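You operate a simulated robot arm through the tools that you are given. There is no shell and no other tool.

You are at the controls of a simulated two-armed robot. One attempt, no reset.

TASK
Clamp the green separator block in the vice and scour its glaze off.
Fine: use the scouring pad, only while the block is clamped; pad and block back, vice lever open. Set down upright: what you pick out, scouring pad. What is to be rubbed or washed off counts as gone when no trace of it is left.

Only the result counts: the job must be done as asked and must still hold three seconds after the hand-in. Knocking over, shifting, dropping, spilling or breaking anything else fails it.

THE ROBOT
Two 7-joint arms with fingered hands on one trunk that stands fixed in place. Base frame: the origin is at the foot of the trunk, x ahead of it, y to its left, z up; the work surface is at about z = 780. Lengths are in mm, angles in degrees, forces in N, time in s.
The left shoulder is at [70, 154, 1097], the right one opposite. With the tool pointing down near the work surface each hand reaches from about 100 to 860 mm from the base axis, measured 20 degrees to its own side. Payload 3.9 kg a hand.
Tool frame (each hand has its own): the origin (TCP) lies between the finger pads and is the grasp point; the fingertips stand 30 mm ahead of it; z points along the fingers, y is the line along which they close. The gripper opens to 104 mm; its body begins 35 mm behind the TCP. The gripper is a hand of 4 fingers: y runs from the thumb to the fingers, the wrist lies at [-17, -104, -178] in the tool frame, and closing takes about 1.5 s.
Orientation is told as [roll, pitch, yaw] about the base's x, y, z axes, in that order, counted from this pose: with the fingers straight down and the wrist toward the robot, the tool's x, y and z point along [0, 1, 0], [1, 0, 0] and [0, 0, -1] of the base frame.

THE INTERFACE
- The arms move only by the tool nudge_tool. It takes "left_deltas", "right_deltas" or both (then of equal length, played together; a hand with none holds still); each is a list of rows, each a list of 3 entries, a list of its own where there are three numbers: the shift along the tool's x, y, z in mm, then the turn, a rotation vector about the tool's x, y, z in degrees, then the finger opening in mm, from 0 to 104. In form: [[[tx, ty, tz], [ax, ay, az], grip], ...]. A call has 1 to 20 rows; each row is the pose to reach, as a shift and turn from the pose commanded when the call began, along the tool's axes at that moment. Rows are played at 5 a second. More than 50 mm and 8.6 degrees between two rows, or a gripper value outside its range, and nothing of the call is played. Where a pose cannot be reached the arm comes as near as it can. A force on the tool above 60 N (or 10 N above the force at the start of the call, whichever is more), or a blocked arm, ends the call early, and 0.2 s more pass. Each finger travels about 72 mm/s and halts on what it meets, pressing with about 33 N; the grip force reading is that of the motor and also rises with nothing between the fingers. The clock runs only during rows and for 0.2 s after the last one: add rows that repeat a pose to give the fingers time. It gives the time, the measured TCP pose, the force on the tool (base axes), the opening and the grip force at its end, in the units of the frame above (readings bear some noise), with the torque about the TCP (base axes, N m) and any sound that the robot's microphone picked up.
- Cameras (640 x 400 px; columns grow to the right, rows downward): "scene" is now at [128.7, 40.1, 1326.8]; the picture's right is [0.44, -0.90, 0.00], its down [-0.52, -0.25, -0.82] and it looks along [0.73, 0.36, -0.58] (base axes); focal length 238 px, centre (320, 200). "left" rides on the left gripper at [-66, -90, -126] in its tool frame; the picture's right is [-0.78, -0.30, 0.56], its down [0.57, -0.70, 0.42] and it looks along [0.26, 0.65, 0.71] (tool axes); focal length 275 px, centre (320, 200). "right" rides on the right gripper at [66, -90, -126] in its tool frame; the picture's right is [-0.78, 0.30, -0.56], its down [-0.57, -0.70, 0.42] and it looks along [-0.26, 0.65, 0.71] (tool axes); focal length 275 px, centre (320, 200). There is no depth. A picture from a camera that has moved, and an enlarged one, comes with that camera's place and axes in the base frame and with its lens.
- capture(camera): a new picture of that camera. No time passes.
- lift_body(by): slides the trunk up (or, below 0, down) by that many mm; the arms and the scene camera ride with it, the base frame stays. It gives what a move gives, with no picture.
- preshape(shape, hand): the hand has 4 fingers and takes this shape, open, in about a second: jaw (thumb against the fingers, like two jaws); tri (thumb and two fingers); tip (a fingertip pinch); poke (one finger out to press); point (the index stretched); flat (the hand flat); cup (the hand cupped); fist (a fist). The gripper value then closes the fingers along that shape, each until it touches; the sizes above hold for jaw. It gives what a move gives, with no picture.
- turn_head(pan, tilt): turns the head with the scene camera to pan (to the left, within 86 degrees either way) and tilt (down, from -29 to 69), counted from straight ahead of the robot. It gives what a move gives.
- inspect(camera, box): a new picture of the part [left, top, right, bottom] of that camera's present view, enlarged. No time passes.
- close_job(): hands the job in; it is judged then, once.

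Places have to be worked out from the pictures, the camera data and where the tool is seen. Open the grippers and draw the arms clear of the work before you hand the job in, unless the task says otherwise.

The tools are called after "Emit:" as name(argument=value, ...) on one line, values as JSON. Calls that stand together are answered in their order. nudge_tool: Moves the arms, as the interface text tells. Its arguments: {"type":"object","properties":{"left_deltas":{"type":"array","items":{"type":"array"}},"right_deltas":{"type":"array","items":{"type":"array"}}},"required":[]} The other tools are called the same way: lift_body (by) moves the trunk up or down; preshape (shape, hand) gives the hand a shape; turn_head (pan, tilt) turns the head that bears the scene camera; capture (camera) takes a picture; inspect (camera, box) takes an enlarged picture of a part of a camera's view; close_job () hands the job in.

At the start:

```text
clock: 0.0
left_position: [439.5, 417.3, 1178.4]
left_tool_rot: [0.0, 0.0, 0.1]
left_contact_force: [0.5, -0.3, 0.3]
left_torque: [0.0, 0.03, 0.02]
left_finger_gap: 103.9
left_grasp_force: 0.0
left_shape: jaw
right_position: [590.5, -25.1, 1189.5]
right_tool_rot: [0.0, 0.1, 0.0]
right_contact_force: [-0.5, 1.3, 0.3]
right_torque: [0.01, 0.0, -0.04]
right_finger_gap: 103.7
right_grasp_force: 0.0
right_shape: jaw
trunk travel left (down, up): [-550.0, 390.0]
head pan, tilt (commanded): [25.8, 35.4]
```

scene: 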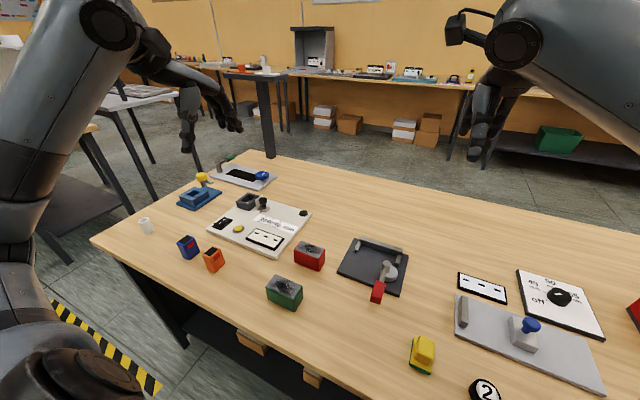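
right: 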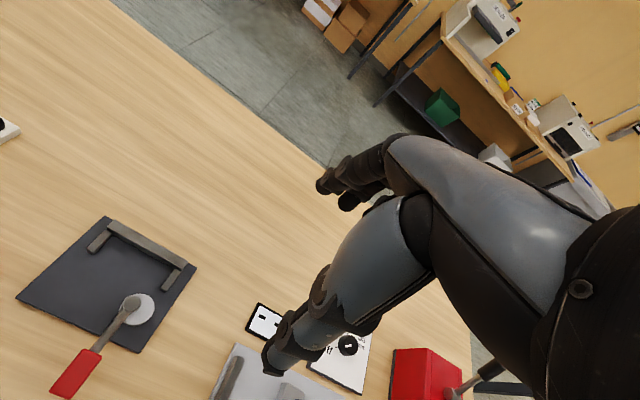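
left: 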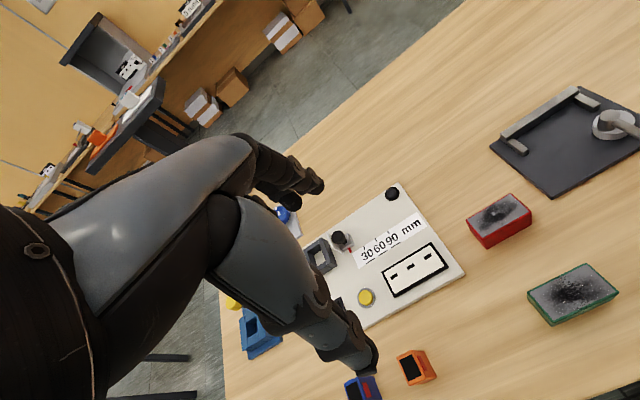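

I'll first look closer at the block, the vice (dark plate with a lever), and the candidate scouring pad (yellow/green thing).

Emit:
inspect(camera="scene", box=[240, 220, 440, 345])

Emit:
inspect(camera="scene", box=[380, 260, 640, 400])

Emit:
inspect(camera="scene", box=[120, 150, 320, 275])

```text
3.20 times, centred on (340, 282) of scene
camera zoom: at [128.7, 40.1, 1326.8], right [0.44, -0.9, 0.0], down [-0.52, -0.25, -0.82], along [0.73, 0.36, -0.58], focal length 763 px, centre (256, -64)
```

zoom: 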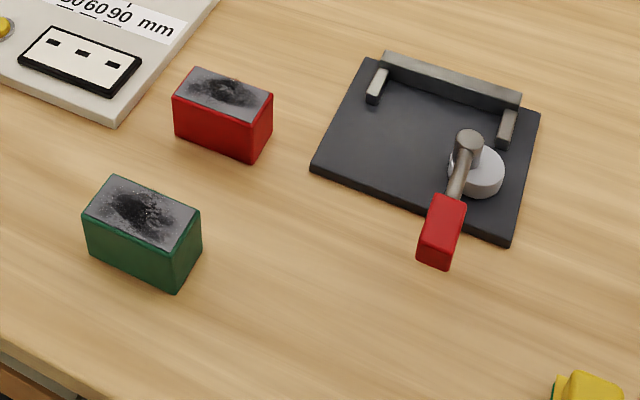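

```text
2.46 times, centred on (510, 330) of scene
camera zoom: at [128.7, 40.1, 1326.8], right [0.44, -0.9, 0.0], down [-0.52, -0.25, -0.82], along [0.73, 0.36, -0.58], focal length 587 px, centre (-148, -120)
```

zoom: 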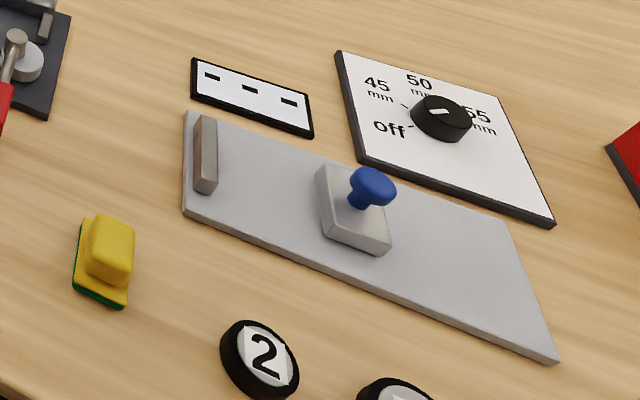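

```text
3.20 times, centred on (220, 212) of scene
camera zoom: at [128.7, 40.1, 1326.8], right [0.44, -0.9, 0.0], down [-0.52, -0.25, -0.82], along [0.73, 0.36, -0.58], focal length 763 px, centre (640, 160)
```

zoom: 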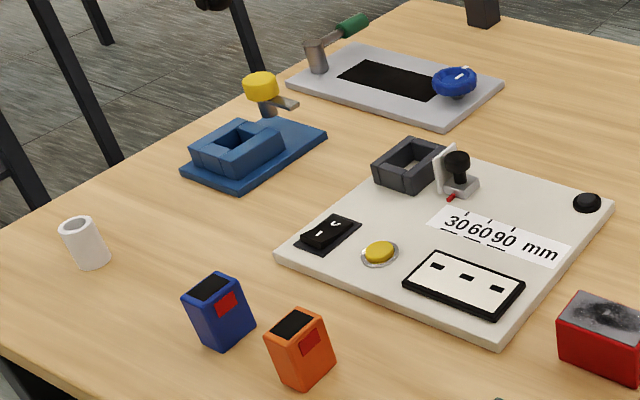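

The green block sits near (401, 268), the vice plate near (592, 95), and the pad near (410, -54). I'll get finer views of the vice and pad through the wrist cameras.

Emit:
inspect(camera="right", box=[0, 200, 220, 400])

Emit:
inspect(camera="scene", box=[330, 225, 420, 315])

Emit:
inspect(camera="left", box=[440, 60, 640, 340])

Emit:
inspect(camera="scene", box=[390, 325, 450, 385])

```text
2.00 times, centred on (110, 300) of right
camera zoom: at [499.7, 40.0, 1315.4], right [0.3, -0.78, 0.56], down [-0.7, -0.57, -0.42], along [0.65, -0.26, -0.71], focal length 551 px, centre (740, 0)
```

zoom: 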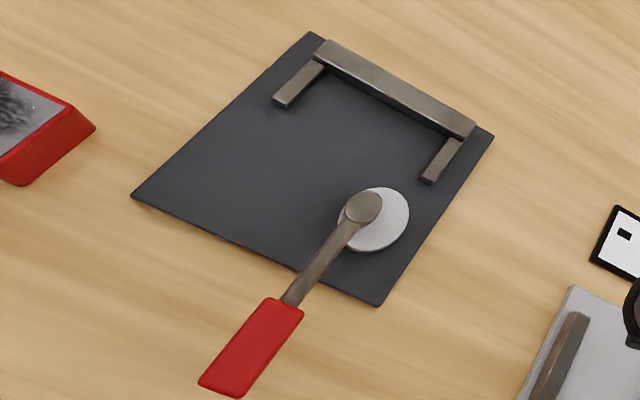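

```text
4.44 times, centred on (375, 270) of scene
camera zoom: at [128.7, 40.1, 1326.8], right [0.44, -0.9, 0.0], down [-0.52, -0.25, -0.82], along [0.73, 0.36, -0.58], focal length 1059 px, centre (76, -111)
```

zoom: 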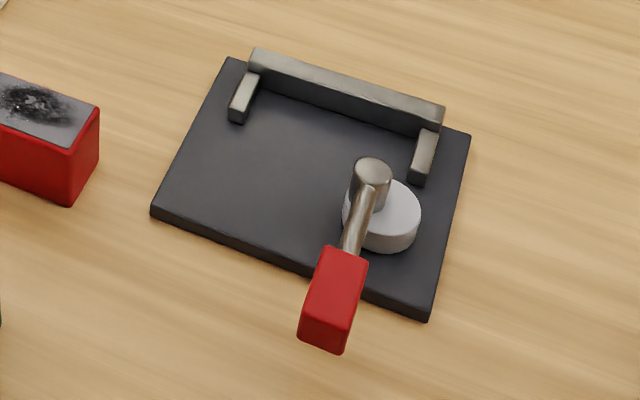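

```text
1.43 times, centred on (540, 200) of left
camera zoom: at [350.7, 350.0, 1303.0], right [-0.3, -0.78, -0.56], down [-0.7, 0.57, -0.42], along [0.65, 0.26, -0.71], focal length 393 px, centre (6, 200)
```

zoom: 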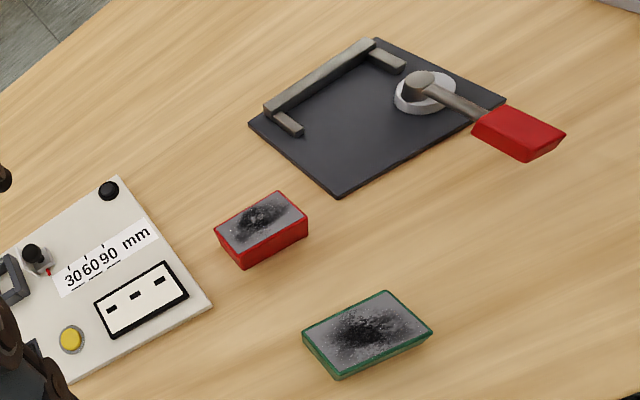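

```text
6.67 times, centred on (420, 355) of scene
camera zoom: at [128.7, 40.1, 1326.8], right [0.44, -0.9, 0.0], down [-0.52, -0.25, -0.82], along [0.73, 0.36, -0.58], focal length 1589 px, centre (-347, -833)
```

zoom: 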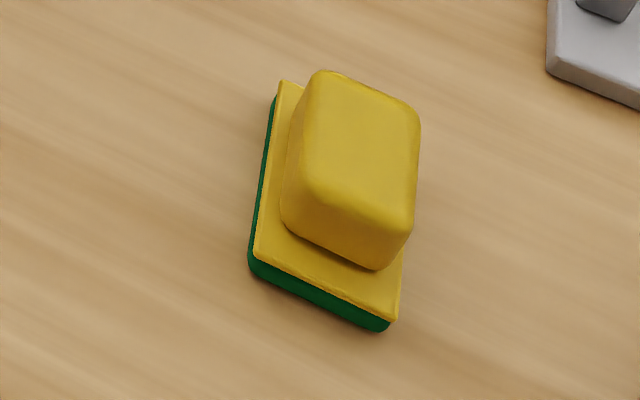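

The vice lever pivots near (569, 62) with its handle pointing toward the robot, and its cam disk is offset to -y. I'll lower both hands to roughly z=945 over clear spots to get closer pictures.

Emit:
nudge_tool(left_deltas=[[[-10, -7, 40], [0, 0, 0], 104], [[-20, -14, 80], [0, 0, 0], 104], [[-30, -21, 120], [0, 0, 0], 104], [[-40, -28, 160], [0, 0, 0], 104], [[-50, -35, 200], [0, 0, 0], 104], [[-57, -40, 228], [0, 0, 0], 104], [[-57, -40, 228], [0, 0, 0], 104]], right_deltas=[[[0, 0, 42], [0, 0, 0], 104], [[0, 0, 84], [0, 0, 0], 104], [[0, 0, 126], [0, 0, 0], 104], [[0, 0, 168], [0, 0, 0], 104], [[0, 0, 210], [0, 0, 0], 104], [[0, 0, 245], [0, 0, 0], 104], [[0, 0, 245], [0, 0, 0], 104]])

```text
clock: 1.6
left_position: [412.2, 375.3, 1017.3]
left_tool_rot: [-0.1, 0.0, 0.1]
left_contact_force: [-0.4, 0.2, -0.1]
left_torque: [-0.02, 0.01, -0.03]
left_finger_gap: 103.7
left_grasp_force: 0.0
left_shape: jaw
left hand out of reach, approached as far as the arm can: row 5, 6, 7
right_position: [589.1, -23.1, 944.6]
right_tool_rot: [0.1, 0.0, -0.1]
right_contact_force: [-0.5, 0.1, 0.0]
right_torque: [0.02, -0.01, 0.04]
right_finger_gap: 103.9
right_grasp_force: 0.0
right_shape: jaw
trunk travel left (down, up): [-550.0, 390.0]
head pan, tilt (commanded): [25.8, 35.4]
```

The right hand arrived; the left stopped near z=1017. I'll take pictures from both wrist cameras.

Emit:
capture(camera="right")

Emit:
capture(camera="left")

Emit:
capture(camera="scene")

```text
taken
camera right: at [497.7, 41.9, 1070.6], right [0.3, -0.78, 0.56], down [-0.7, -0.57, -0.42], along [0.65, -0.26, -0.71], focal length 275 px, centre (320, 200)
```

right: 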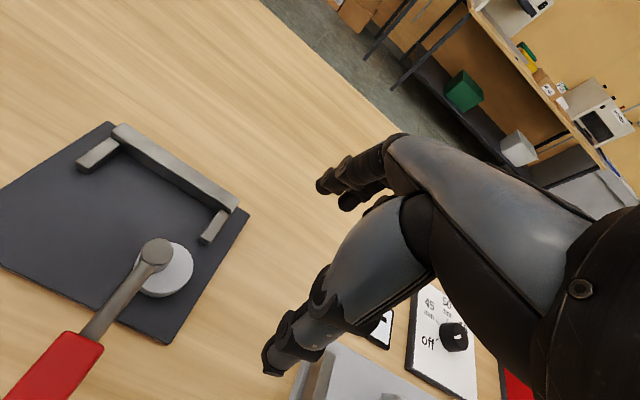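

```text
taken
camera left: at [321.9, 308.5, 1141.8], right [-0.3, -0.78, -0.56], down [-0.7, 0.57, -0.42], along [0.65, 0.26, -0.71], focal length 275 px, centre (320, 200)
```

left: 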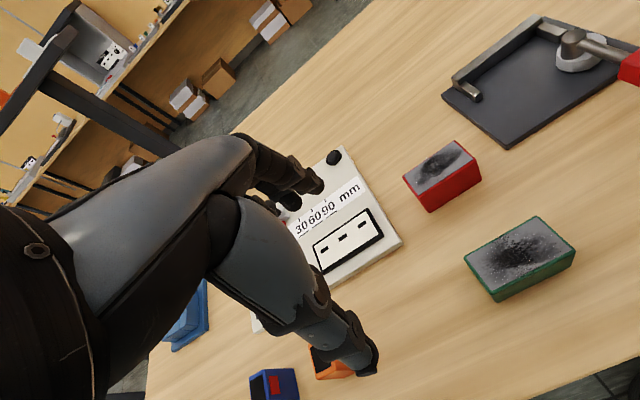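

```text
taken
camera scene: at [128.5, 40.1, 1326.9], right [0.44, -0.9, 0.0], down [-0.52, -0.25, -0.82], along [0.73, 0.36, -0.58], focal length 238 px, centre (320, 200)
```

scene: 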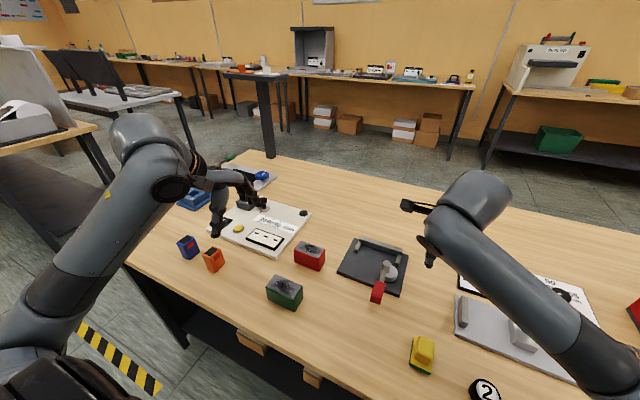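

The left hand is too close to its shoulder to go lower, so I'll raise the trunk later. First, a zoomed look at the vice and block from these closer camera positions.

Emit:
inspect(camera="right", box=[0, 110, 260, 350])

Emit:
inspect(camera="left", box=[400, 110, 600, 310])

Emit:
inspect(camera="left", box=[430, 0, 640, 150])

```text
1.67 times, centred on (130, 230) of right
camera zoom: at [497.7, 41.9, 1070.6], right [0.3, -0.78, 0.56], down [-0.7, -0.57, -0.42], along [0.65, -0.26, -0.71], focal length 459 px, centre (637, 150)
```

zoom: 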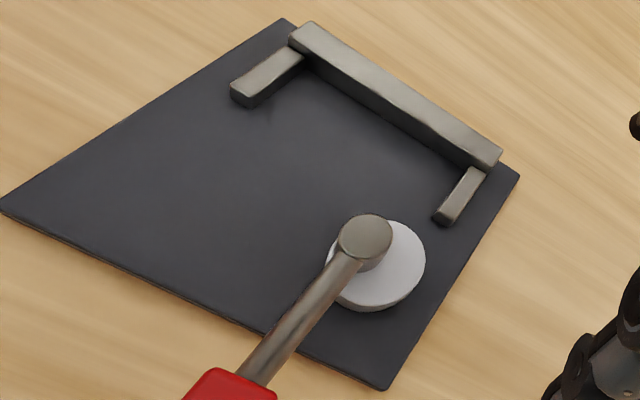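

```text
2.00 times, centred on (500, 210) of left
camera zoom: at [321.9, 308.5, 1141.8], right [-0.3, -0.78, -0.56], down [-0.7, 0.57, -0.42], along [0.65, 0.26, -0.71], focal length 551 px, centre (-40, 180)
```

zoom: 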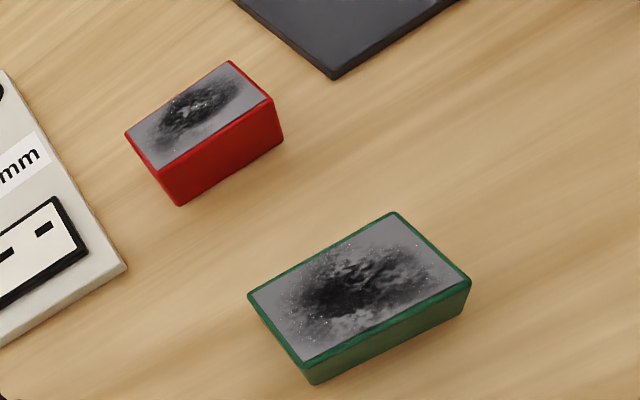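

```text
2.67 times, centred on (535, 75) of left
camera zoom: at [321.9, 308.5, 1141.8], right [-0.3, -0.78, -0.56], down [-0.7, 0.57, -0.42], along [0.65, 0.26, -0.71], focal length 734 px, centre (-253, 533)
```

zoom: 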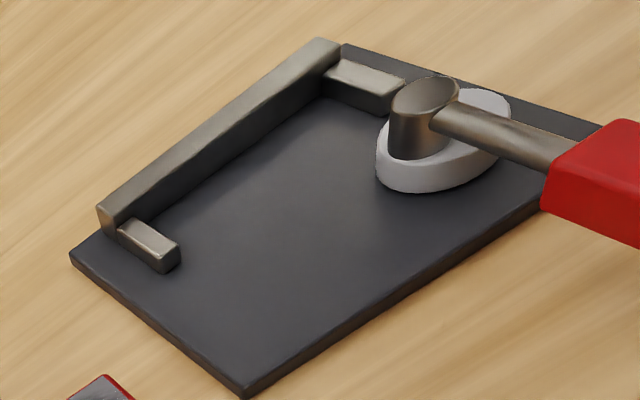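

I estimate the block as about 76 × 40 × 50 mm, centred near (400, 264). The vice bar front face is at x≈648 with its top at z≈806, the stubs leave y 42–147 free, and the cam pivot is at (567, 60). I'll raise the trunk so both hands can work close in.

Emit:
lift_body(by=200)

```text
clock: 3.8
left_position: [411.0, 375.7, 1218.4]
left_tool_rot: [0.0, 0.1, -0.2]
left_contact_force: [0.4, 0.3, 0.0]
left_torque: [-0.01, -0.01, -0.02]
left_finger_gap: 103.6
left_grasp_force: 0.0
left_shape: jaw
right_position: [589.8, -24.0, 1143.9]
right_tool_rot: [0.0, 0.1, 0.0]
right_contact_force: [0.1, 0.2, -0.3]
right_torque: [0.02, 0.0, 0.01]
right_finger_gap: 103.4
right_grasp_force: 0.1
right_shape: jaw
trunk travel left (down, up): [-750.0, 190.0]
head pan, tilt (commanded): [25.8, 35.4]
```

Trunk is up 200 mm. Now I move the left hand above the green block and the right hand above the pad, both staying at about z=950–960.

Emit:
nudge_tool(left_deltas=[[[-16, -2, 38], [0, 0, 0], 104], [[-32, -3, 76], [0, 0, 0], 104], [[-48, -5, 114], [0, 0, 0], 104], [[-64, -6, 152], [0, 0, 0], 104], [[-80, -8, 190], [0, 0, 0], 104], [[-97, -10, 229], [0, 0, 0], 90], [[-113, -11, 268], [0, 0, 0], 80], [[-113, -11, 268], [0, 0, 0], 80]], right_deltas=[[[-4, -26, 26], [0, 0, 0], 104], [[-8, -51, 52], [0, 0, 0], 104], [[-13, -77, 79], [0, 0, 0], 104], [[-17, -102, 105], [0, 0, 0], 104], [[-21, -128, 131], [0, 0, 0], 104], [[-25, -153, 157], [0, 0, 0], 90], [[-30, -179, 184], [0, 0, 0], 80], [[-30, -179, 184], [0, 0, 0], 80]])

Emit:
capture(camera="scene")

Emit:
capture(camera="left")

Emit:
capture(camera="right")

```text
clock: 5.4
left_position: [404.8, 303.3, 974.9]
left_tool_rot: [8.5, -0.2, -2.8]
left_contact_force: [0.0, 0.3, 0.2]
left_torque: [0.01, 0.0, -0.01]
left_finger_gap: 80.2
left_grasp_force: 0.1
left_shape: jaw
left hand out of reach, approached as far as the arm can: row 1, 2, 3
right_position: [414.8, -51.1, 969.4]
right_tool_rot: [0.1, -0.1, -0.1]
right_contact_force: [0.7, -0.1, 0.2]
right_torque: [-0.02, -0.01, -0.01]
right_finger_gap: 80.1
right_grasp_force: 0.0
right_shape: jaw
trunk travel left (down, up): [-750.0, 190.0]
head pan, tilt (commanded): [25.8, 35.4]
stopped in row 7 (left hand): the arm was blocked; the commanded pose is now the measured one
```

```text
taken
camera scene: at [127.8, 41.9, 1527.0], right [0.44, -0.9, 0.0], down [-0.52, -0.25, -0.82], along [0.73, 0.35, -0.58], focal length 238 px, centre (320, 200)
```

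scene: 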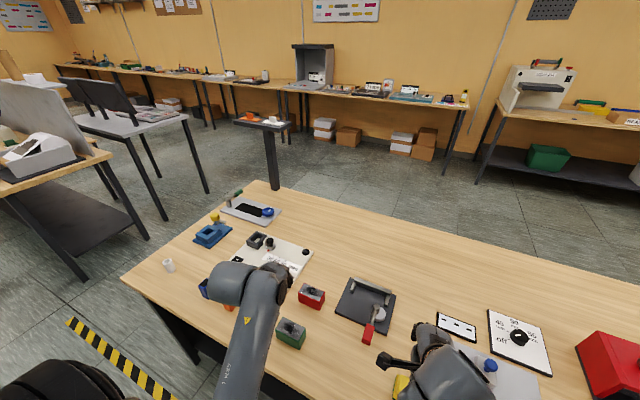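

```text
taken
camera left: at [311.0, 221.8, 1087.0], right [-0.33, -0.67, -0.67], down [-0.67, 0.66, -0.34], along [0.67, 0.34, -0.66], focal length 275 px, centre (320, 200)
```

left: 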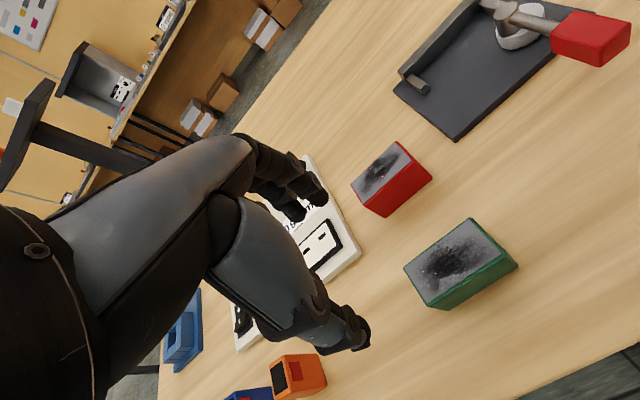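

```text
taken
camera right: at [323.7, 13.6, 1095.2], right [0.3, -0.78, 0.56], down [-0.7, -0.57, -0.42], along [0.65, -0.27, -0.71], focal length 275 px, centre (320, 200)
```

right: 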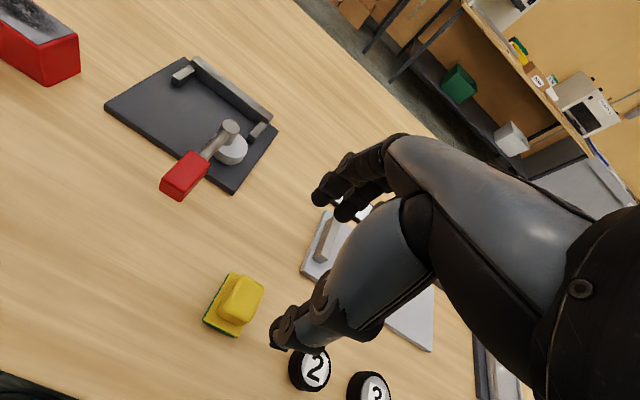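

The left arm lagged and ended tilted by 8.5° at (405, 303, 975). I'll first straighten its orientation slowly in place.

Emit:
nudge_tool(left_deltas=[[[0, 0, 0], [0, -3, -1], 80], [[0, 0, 0], [0.1, -6, -2], 80], [[0, 0, 0], [0.2, -8.5, -2.8], 80], [[0, 0, 0], [0.2, -8.5, -2.8], 80]])

```text
clock: 6.4
left_position: [405.7, 299.6, 974.4]
left_tool_rot: [-0.1, -0.2, 0.2]
left_contact_force: [-0.5, -0.6, -0.6]
left_torque: [0.0, -0.01, 0.01]
left_finger_gap: 80.1
left_grasp_force: 0.0
left_shape: jaw
right_position: [415.8, -53.5, 968.9]
right_tool_rot: [-0.1, 0.1, 0.0]
right_contact_force: [0.7, 0.3, -1.5]
right_torque: [0.0, -0.04, -0.02]
right_finger_gap: 80.4
right_grasp_force: 0.0
right_shape: jaw
trunk travel left (down, up): [-750.0, 190.0]
head pan, tilt (commanded): [25.8, 35.4]
```

Orientation is straight again. Now moving the left hand slowly above the block at z≈930.

Emit:
nudge_tool(left_deltas=[[[-9, -1, 10], [0, 0, 0], 80], [[-18, -2, 20], [0, 0, 0], 80], [[-27, -3, 30], [0, 0, 0], 80], [[-37, -4, 42], [0, 0, 0], 80], [[-37, -4, 42], [0, 0, 0], 80]])

Emit:
capture(camera="left")

Emit:
capture(camera="scene")

```text
clock: 7.6
left_position: [402.1, 263.8, 930.6]
left_tool_rot: [-0.1, -0.2, 0.1]
left_contact_force: [-0.2, 0.6, 0.3]
left_torque: [0.03, -0.02, 0.03]
left_finger_gap: 80.1
left_grasp_force: 0.1
left_shape: jaw
right_position: [414.9, -53.0, 968.1]
right_tool_rot: [0.0, 0.0, 0.0]
right_contact_force: [0.0, -0.2, 0.5]
right_torque: [0.0, -0.03, 0.01]
right_finger_gap: 80.3
right_grasp_force: 0.1
right_shape: jaw
trunk travel left (down, up): [-750.0, 190.0]
head pan, tilt (commanded): [25.8, 35.4]
```

```text
taken
camera left: at [311.5, 196.4, 1055.6], right [-0.29, -0.78, -0.56], down [-0.7, 0.57, -0.43], along [0.65, 0.27, -0.71], focal length 275 px, centre (320, 200)
```

left: 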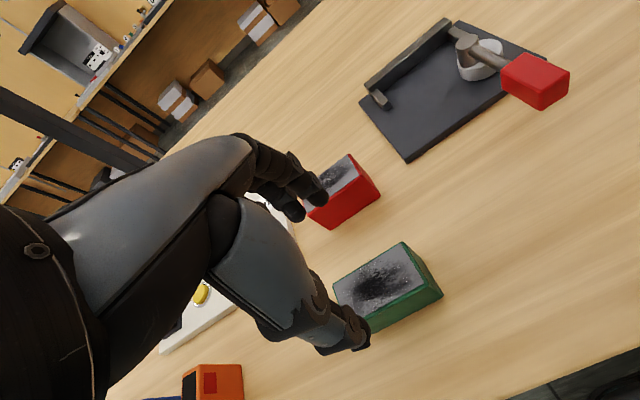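

```text
taken
camera scene: at [128.8, 40.0, 1526.8], right [0.44, -0.9, 0.0], down [-0.52, -0.25, -0.82], along [0.73, 0.36, -0.58], focal length 238 px, centre (320, 200)
```

scene: 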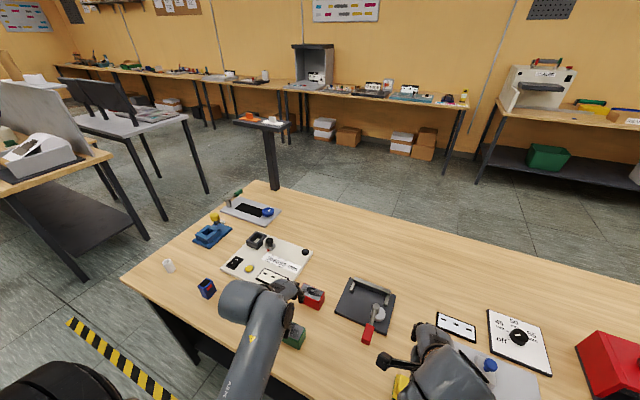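

The left camera sees the block right beside the hand. I'll zoom to refine the block's position.

Emit:
inspect(camera="left", box=[250, 160, 470, 360])

Emit:
inspect(camera="scene", box=[210, 260, 340, 380])

```text
2.00 times, centred on (360, 260) of left
camera zoom: at [311.5, 196.4, 1055.6], right [-0.29, -0.78, -0.56], down [-0.7, 0.57, -0.43], along [0.65, 0.27, -0.71], focal length 551 px, centre (240, 80)
```

zoom: 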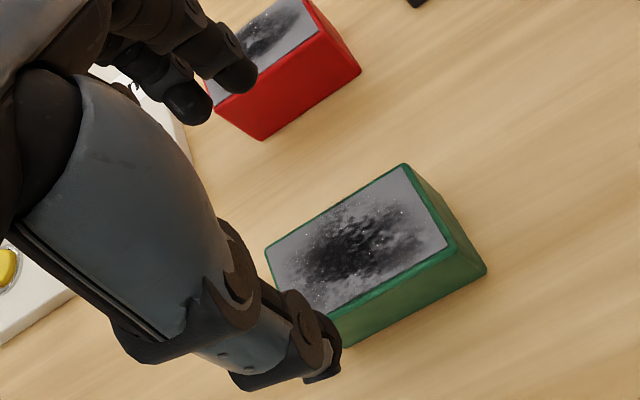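

```text
3.33 times, centred on (275, 320) of scene
camera zoom: at [128.8, 40.0, 1526.8], right [0.44, -0.9, 0.0], down [-0.52, -0.25, -0.82], along [0.73, 0.36, -0.58], focal length 794 px, centre (470, -200)
```

zoom: 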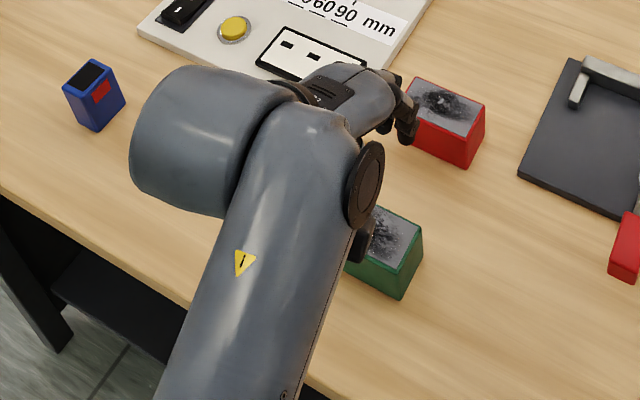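

Block top corners give x 379–419.6, y 225–300.6, so its centre is (399.3, 263), top z 830. I descend straight down to TCP z≈833 with the hand open at 80.

Emit:
nudge_tool(left_deltas=[[[0, -1, 25], [0, 0, 0], 80], [[0, -1.5, 50], [0, 0, 0], 80], [[0, -1.5, 75], [0, 0, 0], 80], [[0, -1.5, 98], [0, 0, 0], 80], [[0, -1.5, 98], [0, 0, 0], 80]])

Emit:
capture(camera="left")

```text
clock: 8.8
left_position: [400.5, 264.1, 832.8]
left_tool_rot: [-0.1, -0.2, 0.1]
left_contact_force: [0.5, -0.1, 0.4]
left_torque: [0.03, 0.0, 0.0]
left_finger_gap: 80.4
left_grasp_force: 0.1
left_shape: jaw
right_position: [415.4, -54.2, 968.4]
right_tool_rot: [0.0, -0.1, 0.0]
right_contact_force: [0.3, 0.0, -0.9]
right_torque: [0.01, 0.02, -0.06]
right_finger_gap: 80.1
right_grasp_force: 0.0
right_shape: jaw
trunk travel left (down, up): [-750.0, 190.0]
head pan, tilt (commanded): [25.8, 35.4]
```

```text
taken
camera left: at [311.1, 195.4, 957.7], right [-0.29, -0.78, -0.56], down [-0.7, 0.57, -0.43], along [0.65, 0.26, -0.71], focal length 275 px, centre (320, 200)
```

left: 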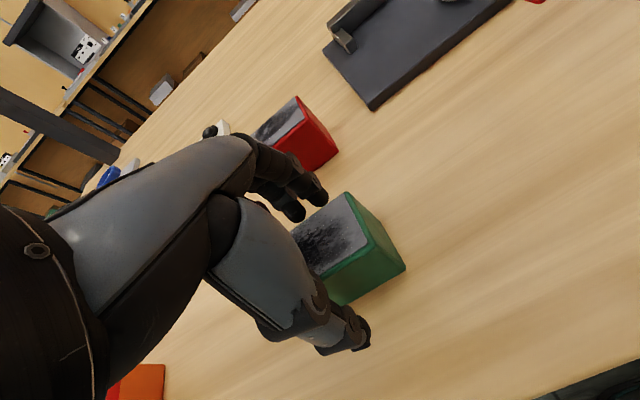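

The thumb and fingers straddle the block with clearance. Now I close the fingers on it.

Emit:
nudge_tool(left_deltas=[[[0, 0, 0], [0, 0, 0], 66], [[0, 0, 0], [0, 0, 0], 52], [[0, 0, 0], [0, 0, 0], 42], [[0, 0, 0], [0, 0, 0], 34], [[0, 0, 0], [0, 0, 0], 28], [[0, 0, 0], [0, 0, 0], 28], [[0, 0, 0], [0, 0, 0], 28]])

Emit:
inspect(camera="left", box=[220, 120, 440, 360])

```text
clock: 10.4
left_position: [401.1, 262.7, 833.0]
left_tool_rot: [-0.1, -0.2, 0.1]
left_contact_force: [-0.6, 0.0, -0.8]
left_torque: [-0.03, -0.03, 0.02]
left_finger_gap: 38.4
left_grasp_force: 33.5
left_shape: jaw
right_position: [415.0, -53.5, 968.5]
right_tool_rot: [0.0, 0.0, 0.1]
right_contact_force: [0.4, 0.5, -0.5]
right_torque: [0.01, 0.02, -0.02]
right_finger_gap: 80.1
right_grasp_force: 0.0
right_shape: jaw
trunk travel left (down, up): [-750.0, 190.0]
head pan, tilt (commanded): [25.8, 35.4]
```

```text
1.67 times, centred on (330, 240) of left
camera zoom: at [311.2, 195.7, 957.9], right [-0.29, -0.78, -0.56], down [-0.7, 0.57, -0.43], along [0.65, 0.26, -0.71], focal length 459 px, centre (303, 133)
```

zoom: 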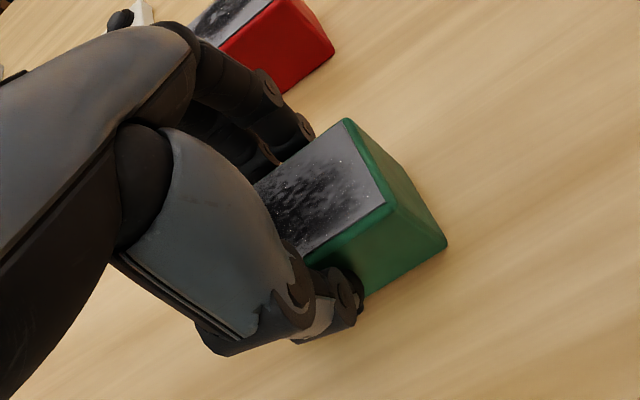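

Grip holds with 33 N at ~39 mm. I lift the block straight up 120 mm, and move the right hand further right out of the way.

Emit:
nudge_tool(left_deltas=[[[0, 0, -10], [0, 0, 0], 28], [[0, 0, -35], [0, 0, 0], 28], [[0, 0, -65], [0, 0, 0], 28], [[0, 0, -95], [0, 0, 0], 28], [[0, 0, -120], [0, 0, 0], 28], [[0, 0, -120], [0, 0, 0], 28]], right_deltas=[[[-18, 0, -8], [0, 0, 0], 80], [[-36, 0, -16], [0, 0, 0], 80], [[-54, 0, -24], [0, 0, 0], 80], [[-72, 0, -32], [0, 0, 0], 80], [[-90, 0, -40], [0, 0, 0], 80], [[-90, 0, -40], [0, 0, 0], 80]])

Emit:
capture(camera="left")

```text
clock: 11.8
left_position: [400.7, 264.0, 953.2]
left_tool_rot: [-0.1, -0.1, 0.0]
left_contact_force: [0.5, -0.2, -3.0]
left_torque: [-0.02, -0.03, -0.02]
left_finger_gap: 38.3
left_grasp_force: 33.5
left_shape: jaw
right_position: [417.6, -143.7, 1009.0]
right_tool_rot: [0.0, 0.1, 0.1]
right_contact_force: [0.6, 0.6, 0.1]
right_torque: [0.0, -0.03, -0.01]
right_finger_gap: 80.1
right_grasp_force: 0.0
right_shape: jaw
trunk travel left (down, up): [-750.0, 190.0]
head pan, tilt (commanded): [25.8, 35.4]
```

```text
taken
camera left: at [310.9, 197.6, 1078.1], right [-0.29, -0.78, -0.56], down [-0.7, 0.57, -0.43], along [0.65, 0.26, -0.71], focal length 275 px, centre (320, 200)
```

left: 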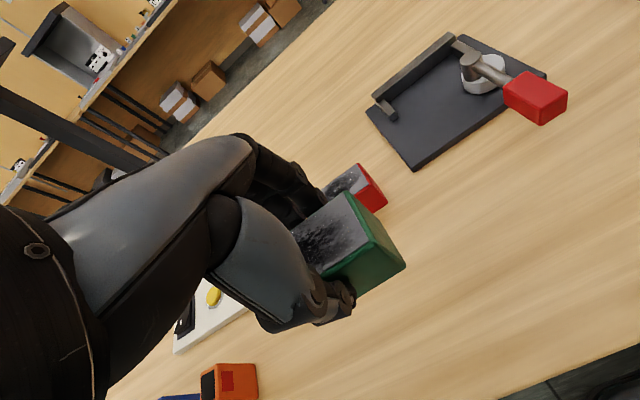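

The block is held firmly (about 3 N of weight). I carry it at z≈950 to above the vice nest, aiming for TCP (620, 88).

Emit:
nudge_tool(left_deltas=[[[-15, 20, 0], [0, 0, 0], 28], [[-40, 50, 0], [0, 0, 0], 28], [[-66, 82, 0], [0, 0, 0], 28], [[-92, 115, 0], [0, 0, 0], 28], [[-118, 148, 0], [0, 0, 0], 28], [[-143, 180, 0], [0, 0, 0], 28], [[-165, 207, 0], [0, 0, 0], 28], [[-175.5, 219, 0], [0, 0, 0], 28], [[-175.5, 219, 0], [0, 0, 0], 28]])

Emit:
capture(camera="left")

Emit:
capture(camera="scene")

Emit:
capture(camera="right")

```text
clock: 13.8
left_position: [619.6, 87.5, 953.8]
left_tool_rot: [-0.1, -0.1, 0.1]
left_contact_force: [-0.6, 0.5, -1.8]
left_torque: [0.02, 0.02, 0.0]
left_finger_gap: 38.0
left_grasp_force: 33.5
left_shape: jaw
right_position: [417.8, -143.0, 1009.1]
right_tool_rot: [0.0, 0.0, 0.0]
right_contact_force: [1.0, 0.5, -1.0]
right_torque: [-0.01, -0.02, -0.02]
right_finger_gap: 80.2
right_grasp_force: 0.1
right_shape: jaw
trunk travel left (down, up): [-750.0, 190.0]
head pan, tilt (commanded): [25.8, 35.4]
```

```text
taken
camera left: at [530.3, 21.2, 1078.0], right [-0.29, -0.78, -0.56], down [-0.7, 0.57, -0.43], along [0.65, 0.26, -0.71], focal length 275 px, centre (320, 200)
```

left: 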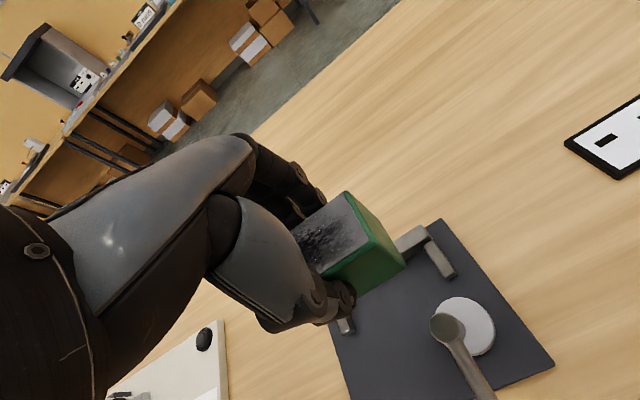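

```text
taken
camera scene: at [128.8, 40.1, 1526.8], right [0.44, -0.9, 0.0], down [-0.52, -0.25, -0.81], along [0.73, 0.36, -0.58], focal length 238 px, centre (320, 200)
```

scene: 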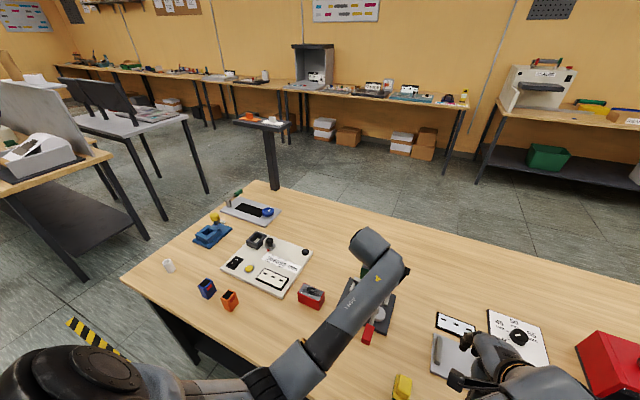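

```text
taken
camera right: at [325.7, -77.3, 1134.8], right [0.3, -0.78, 0.56], down [-0.7, -0.57, -0.42], along [0.65, -0.26, -0.71], focal length 275 px, centre (320, 200)
```

right: 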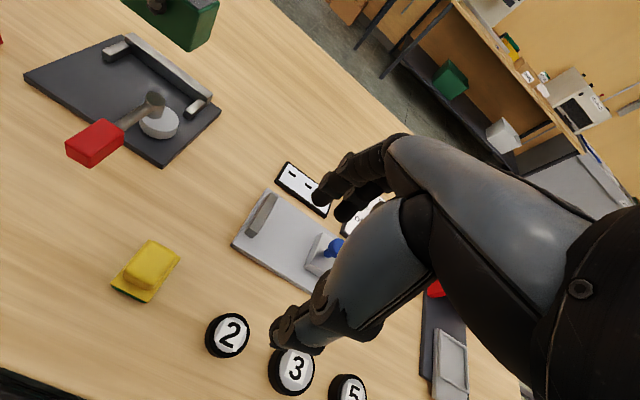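

The block hovers over the vice. I zoom in to refine the right stub, bar and cam positions from this vantage.

Emit:
inspect(camera="left", box=[310, 170, 570, 400])

Emit:
inspect(camera="right", box=[20, 0, 230, 180])

```text
1.74 times, centred on (440, 285) of left
camera zoom: at [530.3, 21.2, 1078.0], right [-0.29, -0.78, -0.56], down [-0.7, 0.57, -0.43], along [0.65, 0.26, -0.71], focal length 479 px, centre (111, 52)
```

zoom: 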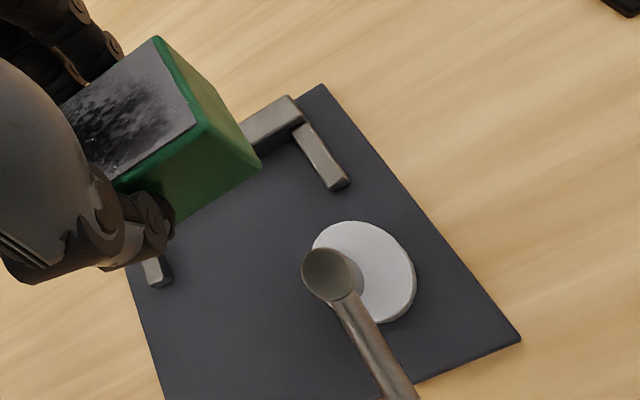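

```text
2.22 times, centred on (125, 90) of right
camera zoom: at [325.7, -77.3, 1134.8], right [0.3, -0.78, 0.56], down [-0.7, -0.57, -0.42], along [0.65, -0.26, -0.71], focal length 612 px, centre (753, 444)
```

zoom: 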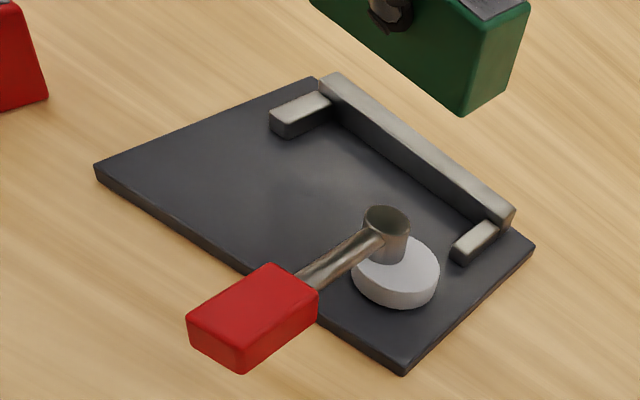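

Readings agree: bar face x≈647, right stub inner face y≈41, cam pivot ≈(568.5, 59.5). Descending until the block bottom is about 5 mm above the plate.

Emit:
nudge_tool(left_deltas=[[[0, 0, 25], [0, 0, 0], 28], [[0, 0, 50], [0, 0, 0], 28], [[0, 0, 75], [0, 0, 0], 28], [[0, 0, 95], [0, 0, 0], 28], [[0, 0, 107], [0, 0, 0], 28], [[0, 0, 107], [0, 0, 0], 28]])

Emit:
capture(camera="left")

Emit:
inspect(camera="right", box=[20, 0, 230, 180])

```text
clock: 15.2
left_position: [618.0, 88.0, 846.7]
left_tool_rot: [0.0, -0.1, 0.1]
left_contact_force: [0.4, 0.2, -2.2]
left_torque: [-0.01, -0.01, -0.03]
left_finger_gap: 38.2
left_grasp_force: 33.1
left_shape: jaw
right_position: [416.8, -142.3, 1009.3]
right_tool_rot: [0.0, 0.0, 0.0]
right_contact_force: [0.3, -0.1, 0.2]
right_torque: [-0.01, 0.02, 0.02]
right_finger_gap: 80.1
right_grasp_force: 0.1
right_shape: jaw
trunk travel left (down, up): [-750.0, 190.0]
head pan, tilt (commanded): [25.8, 35.4]
```

```text
taken
camera left: at [528.9, 20.8, 971.2], right [-0.29, -0.78, -0.56], down [-0.7, 0.57, -0.43], along [0.65, 0.26, -0.71], focal length 275 px, centre (320, 200)
```

left: 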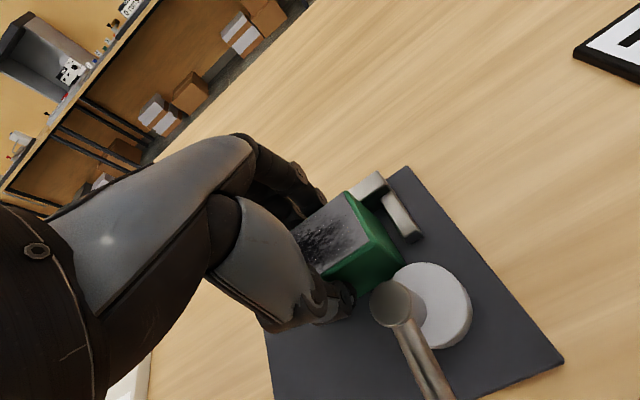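

```text
2.22 times, centred on (125, 90) of right
camera zoom: at [325.9, -77.5, 1134.7], right [0.3, -0.78, 0.56], down [-0.7, -0.57, -0.42], along [0.65, -0.26, -0.71], focal length 612 px, centre (753, 444)
```

zoom: 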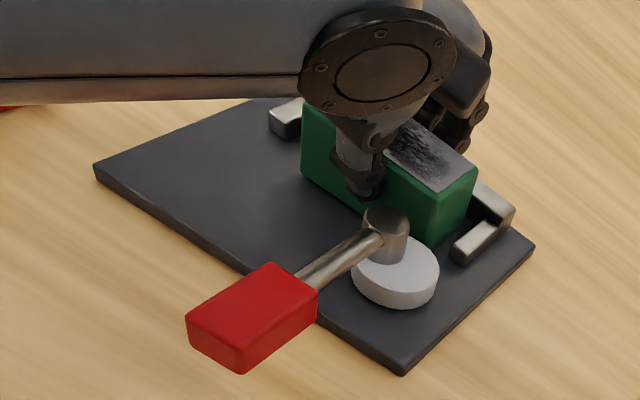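

The block is in the nest just above the plate with clearance all round. I lower it in small steps to the plate.

Emit:
nudge_tool(left_deltas=[[[0, 0, 1.5], [0, 0, 0], 28], [[0, 0, 3], [0, 0, 0], 28], [[0, 0, 4.5], [0, 0, 0], 28], [[0, 0, 4.5], [0, 0, 0], 28]])

```text
clock: 16.2
left_position: [619.6, 87.2, 845.2]
left_tool_rot: [-0.1, -0.4, 0.1]
left_contact_force: [-0.3, 0.6, 5.3]
left_torque: [0.02, 0.06, 0.01]
left_finger_gap: 38.3
left_grasp_force: 33.2
left_shape: jaw
right_position: [417.3, -142.7, 1009.4]
right_tool_rot: [0.0, -0.1, 0.0]
right_contact_force: [-0.2, -0.6, -0.3]
right_torque: [-0.03, -0.03, 0.01]
right_finger_gap: 80.0
right_grasp_force: 0.1
right_shape: jaw
trunk travel left (down, up): [-750.0, 190.0]
head pan, tilt (commanded): [25.8, 35.4]
```

The plate took the block's weight at TCP z≈845 (plate top ≈792). I ease the pressure and slide +x toward the bar in small steps, watching the force.

Emit:
nudge_tool(left_deltas=[[[0, 0, -1.5], [0, 0, 0], 28], [[0, 1.5, -1.5], [0, 0, 0], 28], [[0, 3, -1.5], [0, 0, 0], 28], [[0, 4.5, -1.5], [0, 0, 0], 28], [[0, 6, -1.5], [0, 0, 0], 28], [[0, 6, -1.5], [0, 0, 0], 28]])

```text
clock: 17.6
left_position: [624.7, 88.1, 845.8]
left_tool_rot: [-0.1, -0.4, 0.1]
left_contact_force: [-1.4, -0.6, 2.9]
left_torque: [-0.02, 0.07, 0.01]
left_finger_gap: 38.2
left_grasp_force: 32.8
left_shape: jaw
right_position: [415.6, -142.9, 1008.8]
right_tool_rot: [0.0, -0.1, 0.0]
right_contact_force: [0.3, 0.0, 0.1]
right_torque: [-0.02, -0.03, 0.02]
right_finger_gap: 80.4
right_grasp_force: 0.0
right_shape: jaw
trunk travel left (down, up): [-750.0, 190.0]
head pan, tilt (commanded): [25.8, 35.4]
```

Only friction so far (x force ≈ -1.4 N) at x≈624.7. I continue sliding toward the bar.

Emit:
nudge_tool(left_deltas=[[[0, 1, 0], [0, 0, 0], 28], [[0, 2, 0], [0, 0, 0], 28], [[0, 3, 0], [0, 0, 0], 28], [[0, 4, 0], [0, 0, 0], 28], [[0, 4, 0], [0, 0, 0], 28]])

Emit:
inspect(camera="left", box=[280, 150, 480, 360])

```text
clock: 18.8
left_position: [628.5, 88.5, 844.7]
left_tool_rot: [0.0, -0.2, 0.1]
left_contact_force: [-8.5, -0.5, 2.3]
left_torque: [-0.02, 0.25, -0.12]
left_finger_gap: 38.0
left_grasp_force: 32.9
left_shape: jaw
right_position: [414.3, -142.7, 1009.5]
right_tool_rot: [0.0, -0.2, 0.1]
right_contact_force: [0.8, -0.2, -1.3]
right_torque: [-0.02, 0.02, -0.02]
right_finger_gap: 80.5
right_grasp_force: 0.1
right_shape: jaw
trunk travel left (down, up): [-750.0, 190.0]
head pan, tilt (commanded): [25.8, 35.4]
```

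```text
1.90 times, centred on (380, 255) of left
camera zoom: at [538.4, 20.4, 969.7], right [-0.29, -0.78, -0.56], down [-0.7, 0.57, -0.43], along [0.65, 0.27, -0.71], focal length 524 px, centre (206, 95)
```

zoom: 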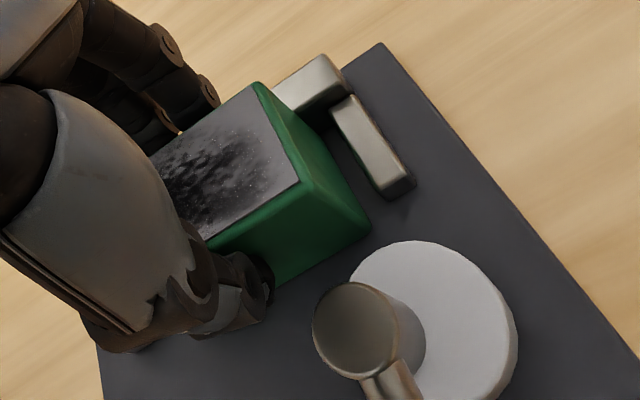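

The block meets the bar at x≈628.5 (8.5 N against it). I open the left hand gently to release it there, without retreating yet.

Emit:
nudge_tool(left_deltas=[[[0, 0, 0], [0, 0, 0], 44], [[0, 0, 0], [0, 0, 0], 52], [[0, 0, 0], [0, 0, 0], 60], [[0, 0, 0], [0, 0, 0], 64], [[0, 0, 0], [0, 0, 0], 64]])

Emit:
inspect(camera="left", box=[280, 150, 480, 360])

Emit:
inspect(camera="right", box=[20, 0, 230, 180])

```text
clock: 20.0
left_position: [629.7, 87.8, 844.7]
left_tool_rot: [-0.2, -0.2, 0.2]
left_contact_force: [-0.1, 0.2, 0.3]
left_torque: [-0.02, 0.02, 0.0]
left_finger_gap: 63.4
left_grasp_force: 0.0
left_shape: jaw
right_position: [416.9, -143.9, 1009.2]
right_tool_rot: [0.0, 0.1, 0.1]
right_contact_force: [0.0, -0.1, 0.0]
right_torque: [-0.01, -0.03, -0.02]
right_finger_gap: 80.1
right_grasp_force: 0.1
right_shape: jaw
trunk travel left (down, up): [-750.0, 190.0]
head pan, tilt (commanded): [25.8, 35.4]
```

```text
1.90 times, centred on (380, 255) of left
camera zoom: at [540.2, 20.6, 969.1], right [-0.29, -0.78, -0.56], down [-0.7, 0.57, -0.43], along [0.65, 0.26, -0.71], focal length 524 px, centre (206, 95)
```

zoom: 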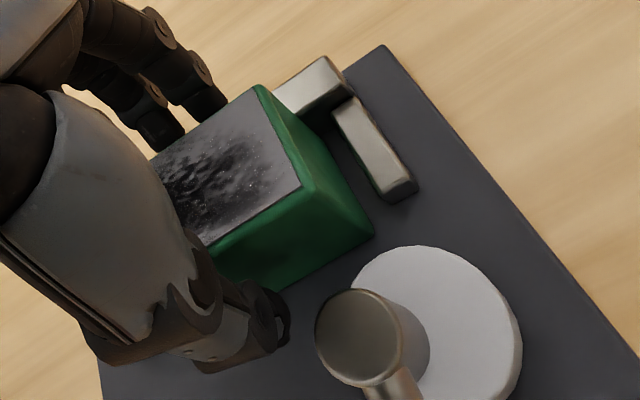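

```text
2.22 times, centred on (125, 90) of right
camera zoom: at [325.9, -77.5, 1134.7], right [0.3, -0.78, 0.56], down [-0.7, -0.57, -0.42], along [0.65, -0.26, -0.71], focal length 612 px, centre (753, 444)
```

zoom: 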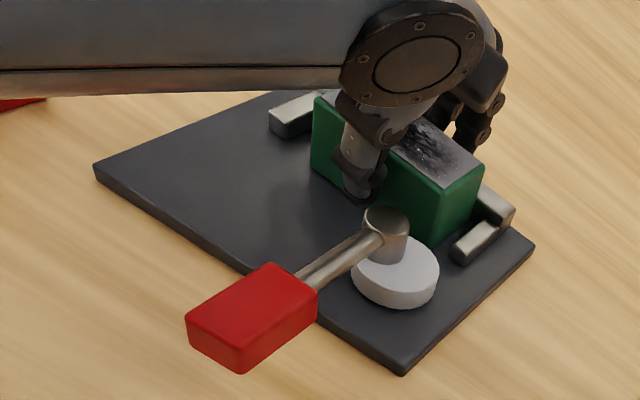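

The hand is clear of the block on both sides and the block stands against the bar. I lift the left hand straight up.

Emit:
nudge_tool(left_deltas=[[[0, 0, -10], [0, 0, 0], 64], [[0, 0, -30], [0, 0, 0], 64], [[0, 0, -60], [0, 0, 0], 64], [[0, 0, -90], [0, 0, 0], 70], [[0, 0, -115], [0, 0, 0], 80], [[0, 0, -115], [0, 0, 0], 80]])

Emit:
capture(camera="left")

Emit:
inspect(camera="right", box=[20, 0, 230, 180])

```text
clock: 21.4
left_position: [630.6, 99.0, 960.8]
left_tool_rot: [1.2, -0.4, 0.5]
left_contact_force: [-0.4, -0.5, -0.2]
left_torque: [0.0, 0.03, -0.02]
left_finger_gap: 79.7
left_grasp_force: 0.0
left_shape: jaw
right_position: [417.6, -142.7, 1009.2]
right_tool_rot: [-0.1, -0.1, 0.0]
right_contact_force: [-0.5, -0.6, 0.4]
right_torque: [0.0, 0.0, -0.01]
right_finger_gap: 80.2
right_grasp_force: 0.1
right_shape: jaw
trunk travel left (down, up): [-750.0, 190.0]
head pan, tilt (commanded): [25.8, 35.4]
```

```text
taken
camera left: at [541.4, 29.4, 1082.9], right [-0.28, -0.77, -0.58], down [-0.7, 0.57, -0.42], along [0.65, 0.29, -0.7], focal length 275 px, centre (320, 200)
```

left: 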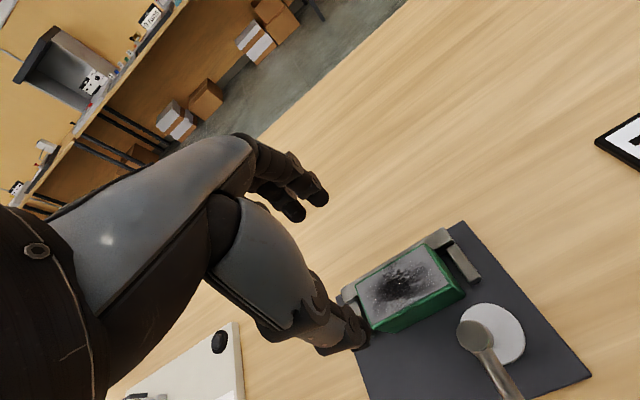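

```text
2.22 times, centred on (125, 90) of right
camera zoom: at [325.7, -77.4, 1134.8], right [0.3, -0.78, 0.56], down [-0.7, -0.57, -0.42], along [0.65, -0.26, -0.71], focal length 612 px, centre (753, 444)
```

zoom: 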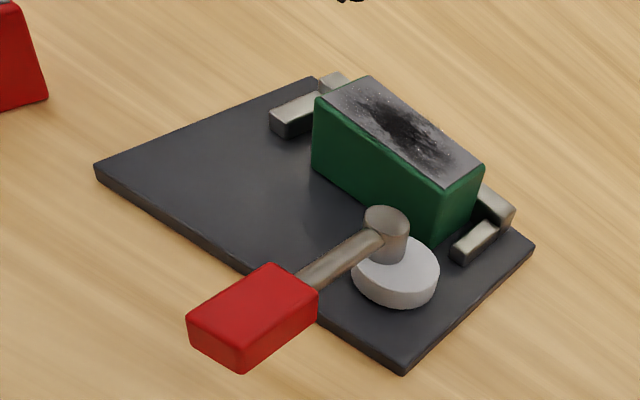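

The block sits squarely in the nest. Now I bring the left hand, turning to yaw -60°, to hover over the red lever handle at about (480, 60).

Emit:
nudge_tool(left_deltas=[[[-3, -15, 0], [0, 0, 6], 80], [[-5, -30, 0], [0, 0, 12], 84], [[-8, -45, 0], [0, 0, 18], 88], [[-10, -60, 0], [0, 0, 24], 92], [[-13, -75, 0], [0, 0, 30], 96], [[-15, -90, 2], [0, 0, 36], 100], [[-18, -105, 4], [0, 0, 42], 100], [[-20, -120, 6], [0, 0, 48], 100], [[-23, -135, 8], [0, 0, 54], 100], [[-26, -149, 10], [0, 0, 60], 100], [[-26, -149, 10], [0, 0, 60], 100], [[-26, -149, 10], [0, 0, 60], 100]])

Emit:
capture(camera="left")

Emit:
capture(camera="right")

```text
clock: 24.0
left_position: [480.5, 60.9, 947.8]
left_tool_rot: [0.2, -0.2, -59.9]
left_contact_force: [0.2, 0.7, 0.7]
left_torque: [-0.01, 0.01, -0.02]
left_finger_gap: 99.8
left_grasp_force: 0.0
left_shape: jaw
right_position: [415.5, -143.0, 1009.9]
right_tool_rot: [0.0, 0.0, 0.0]
right_contact_force: [-0.3, 0.2, -0.6]
right_torque: [0.0, -0.02, -0.02]
right_finger_gap: 80.3
right_grasp_force: 0.0
right_shape: jaw
trunk travel left (down, up): [-750.0, 190.0]
head pan, tilt (commanded): [25.8, 35.4]
```

```text
taken
camera left: at [378.5, 104.8, 1072.7], right [-0.82, -0.13, -0.56], down [0.15, 0.89, -0.43], along [0.56, -0.43, -0.71], focal length 275 px, centre (320, 200)
```

left: 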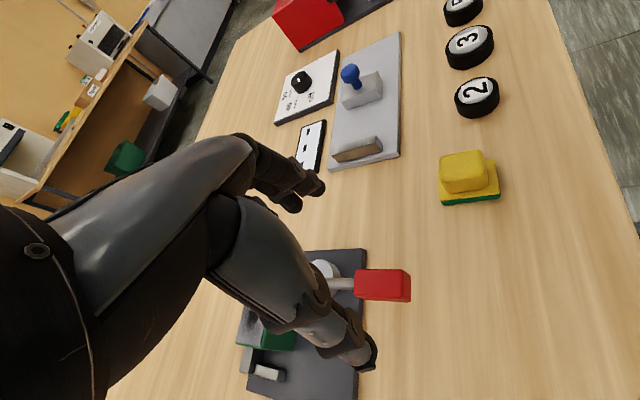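

```text
taken
camera right: at [325.6, -77.4, 1134.8], right [0.3, -0.78, 0.56], down [-0.7, -0.57, -0.42], along [0.65, -0.26, -0.71], focal length 275 px, centre (320, 200)
```

right: 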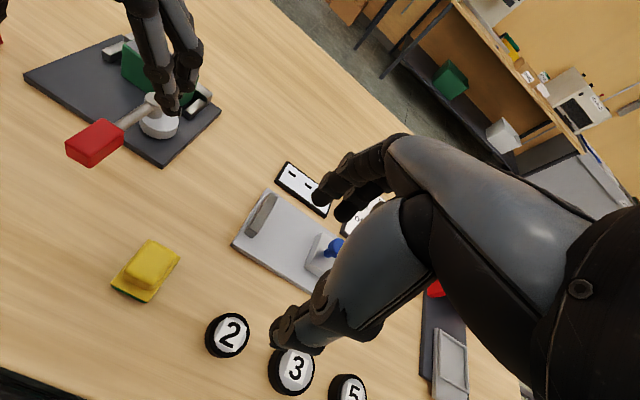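

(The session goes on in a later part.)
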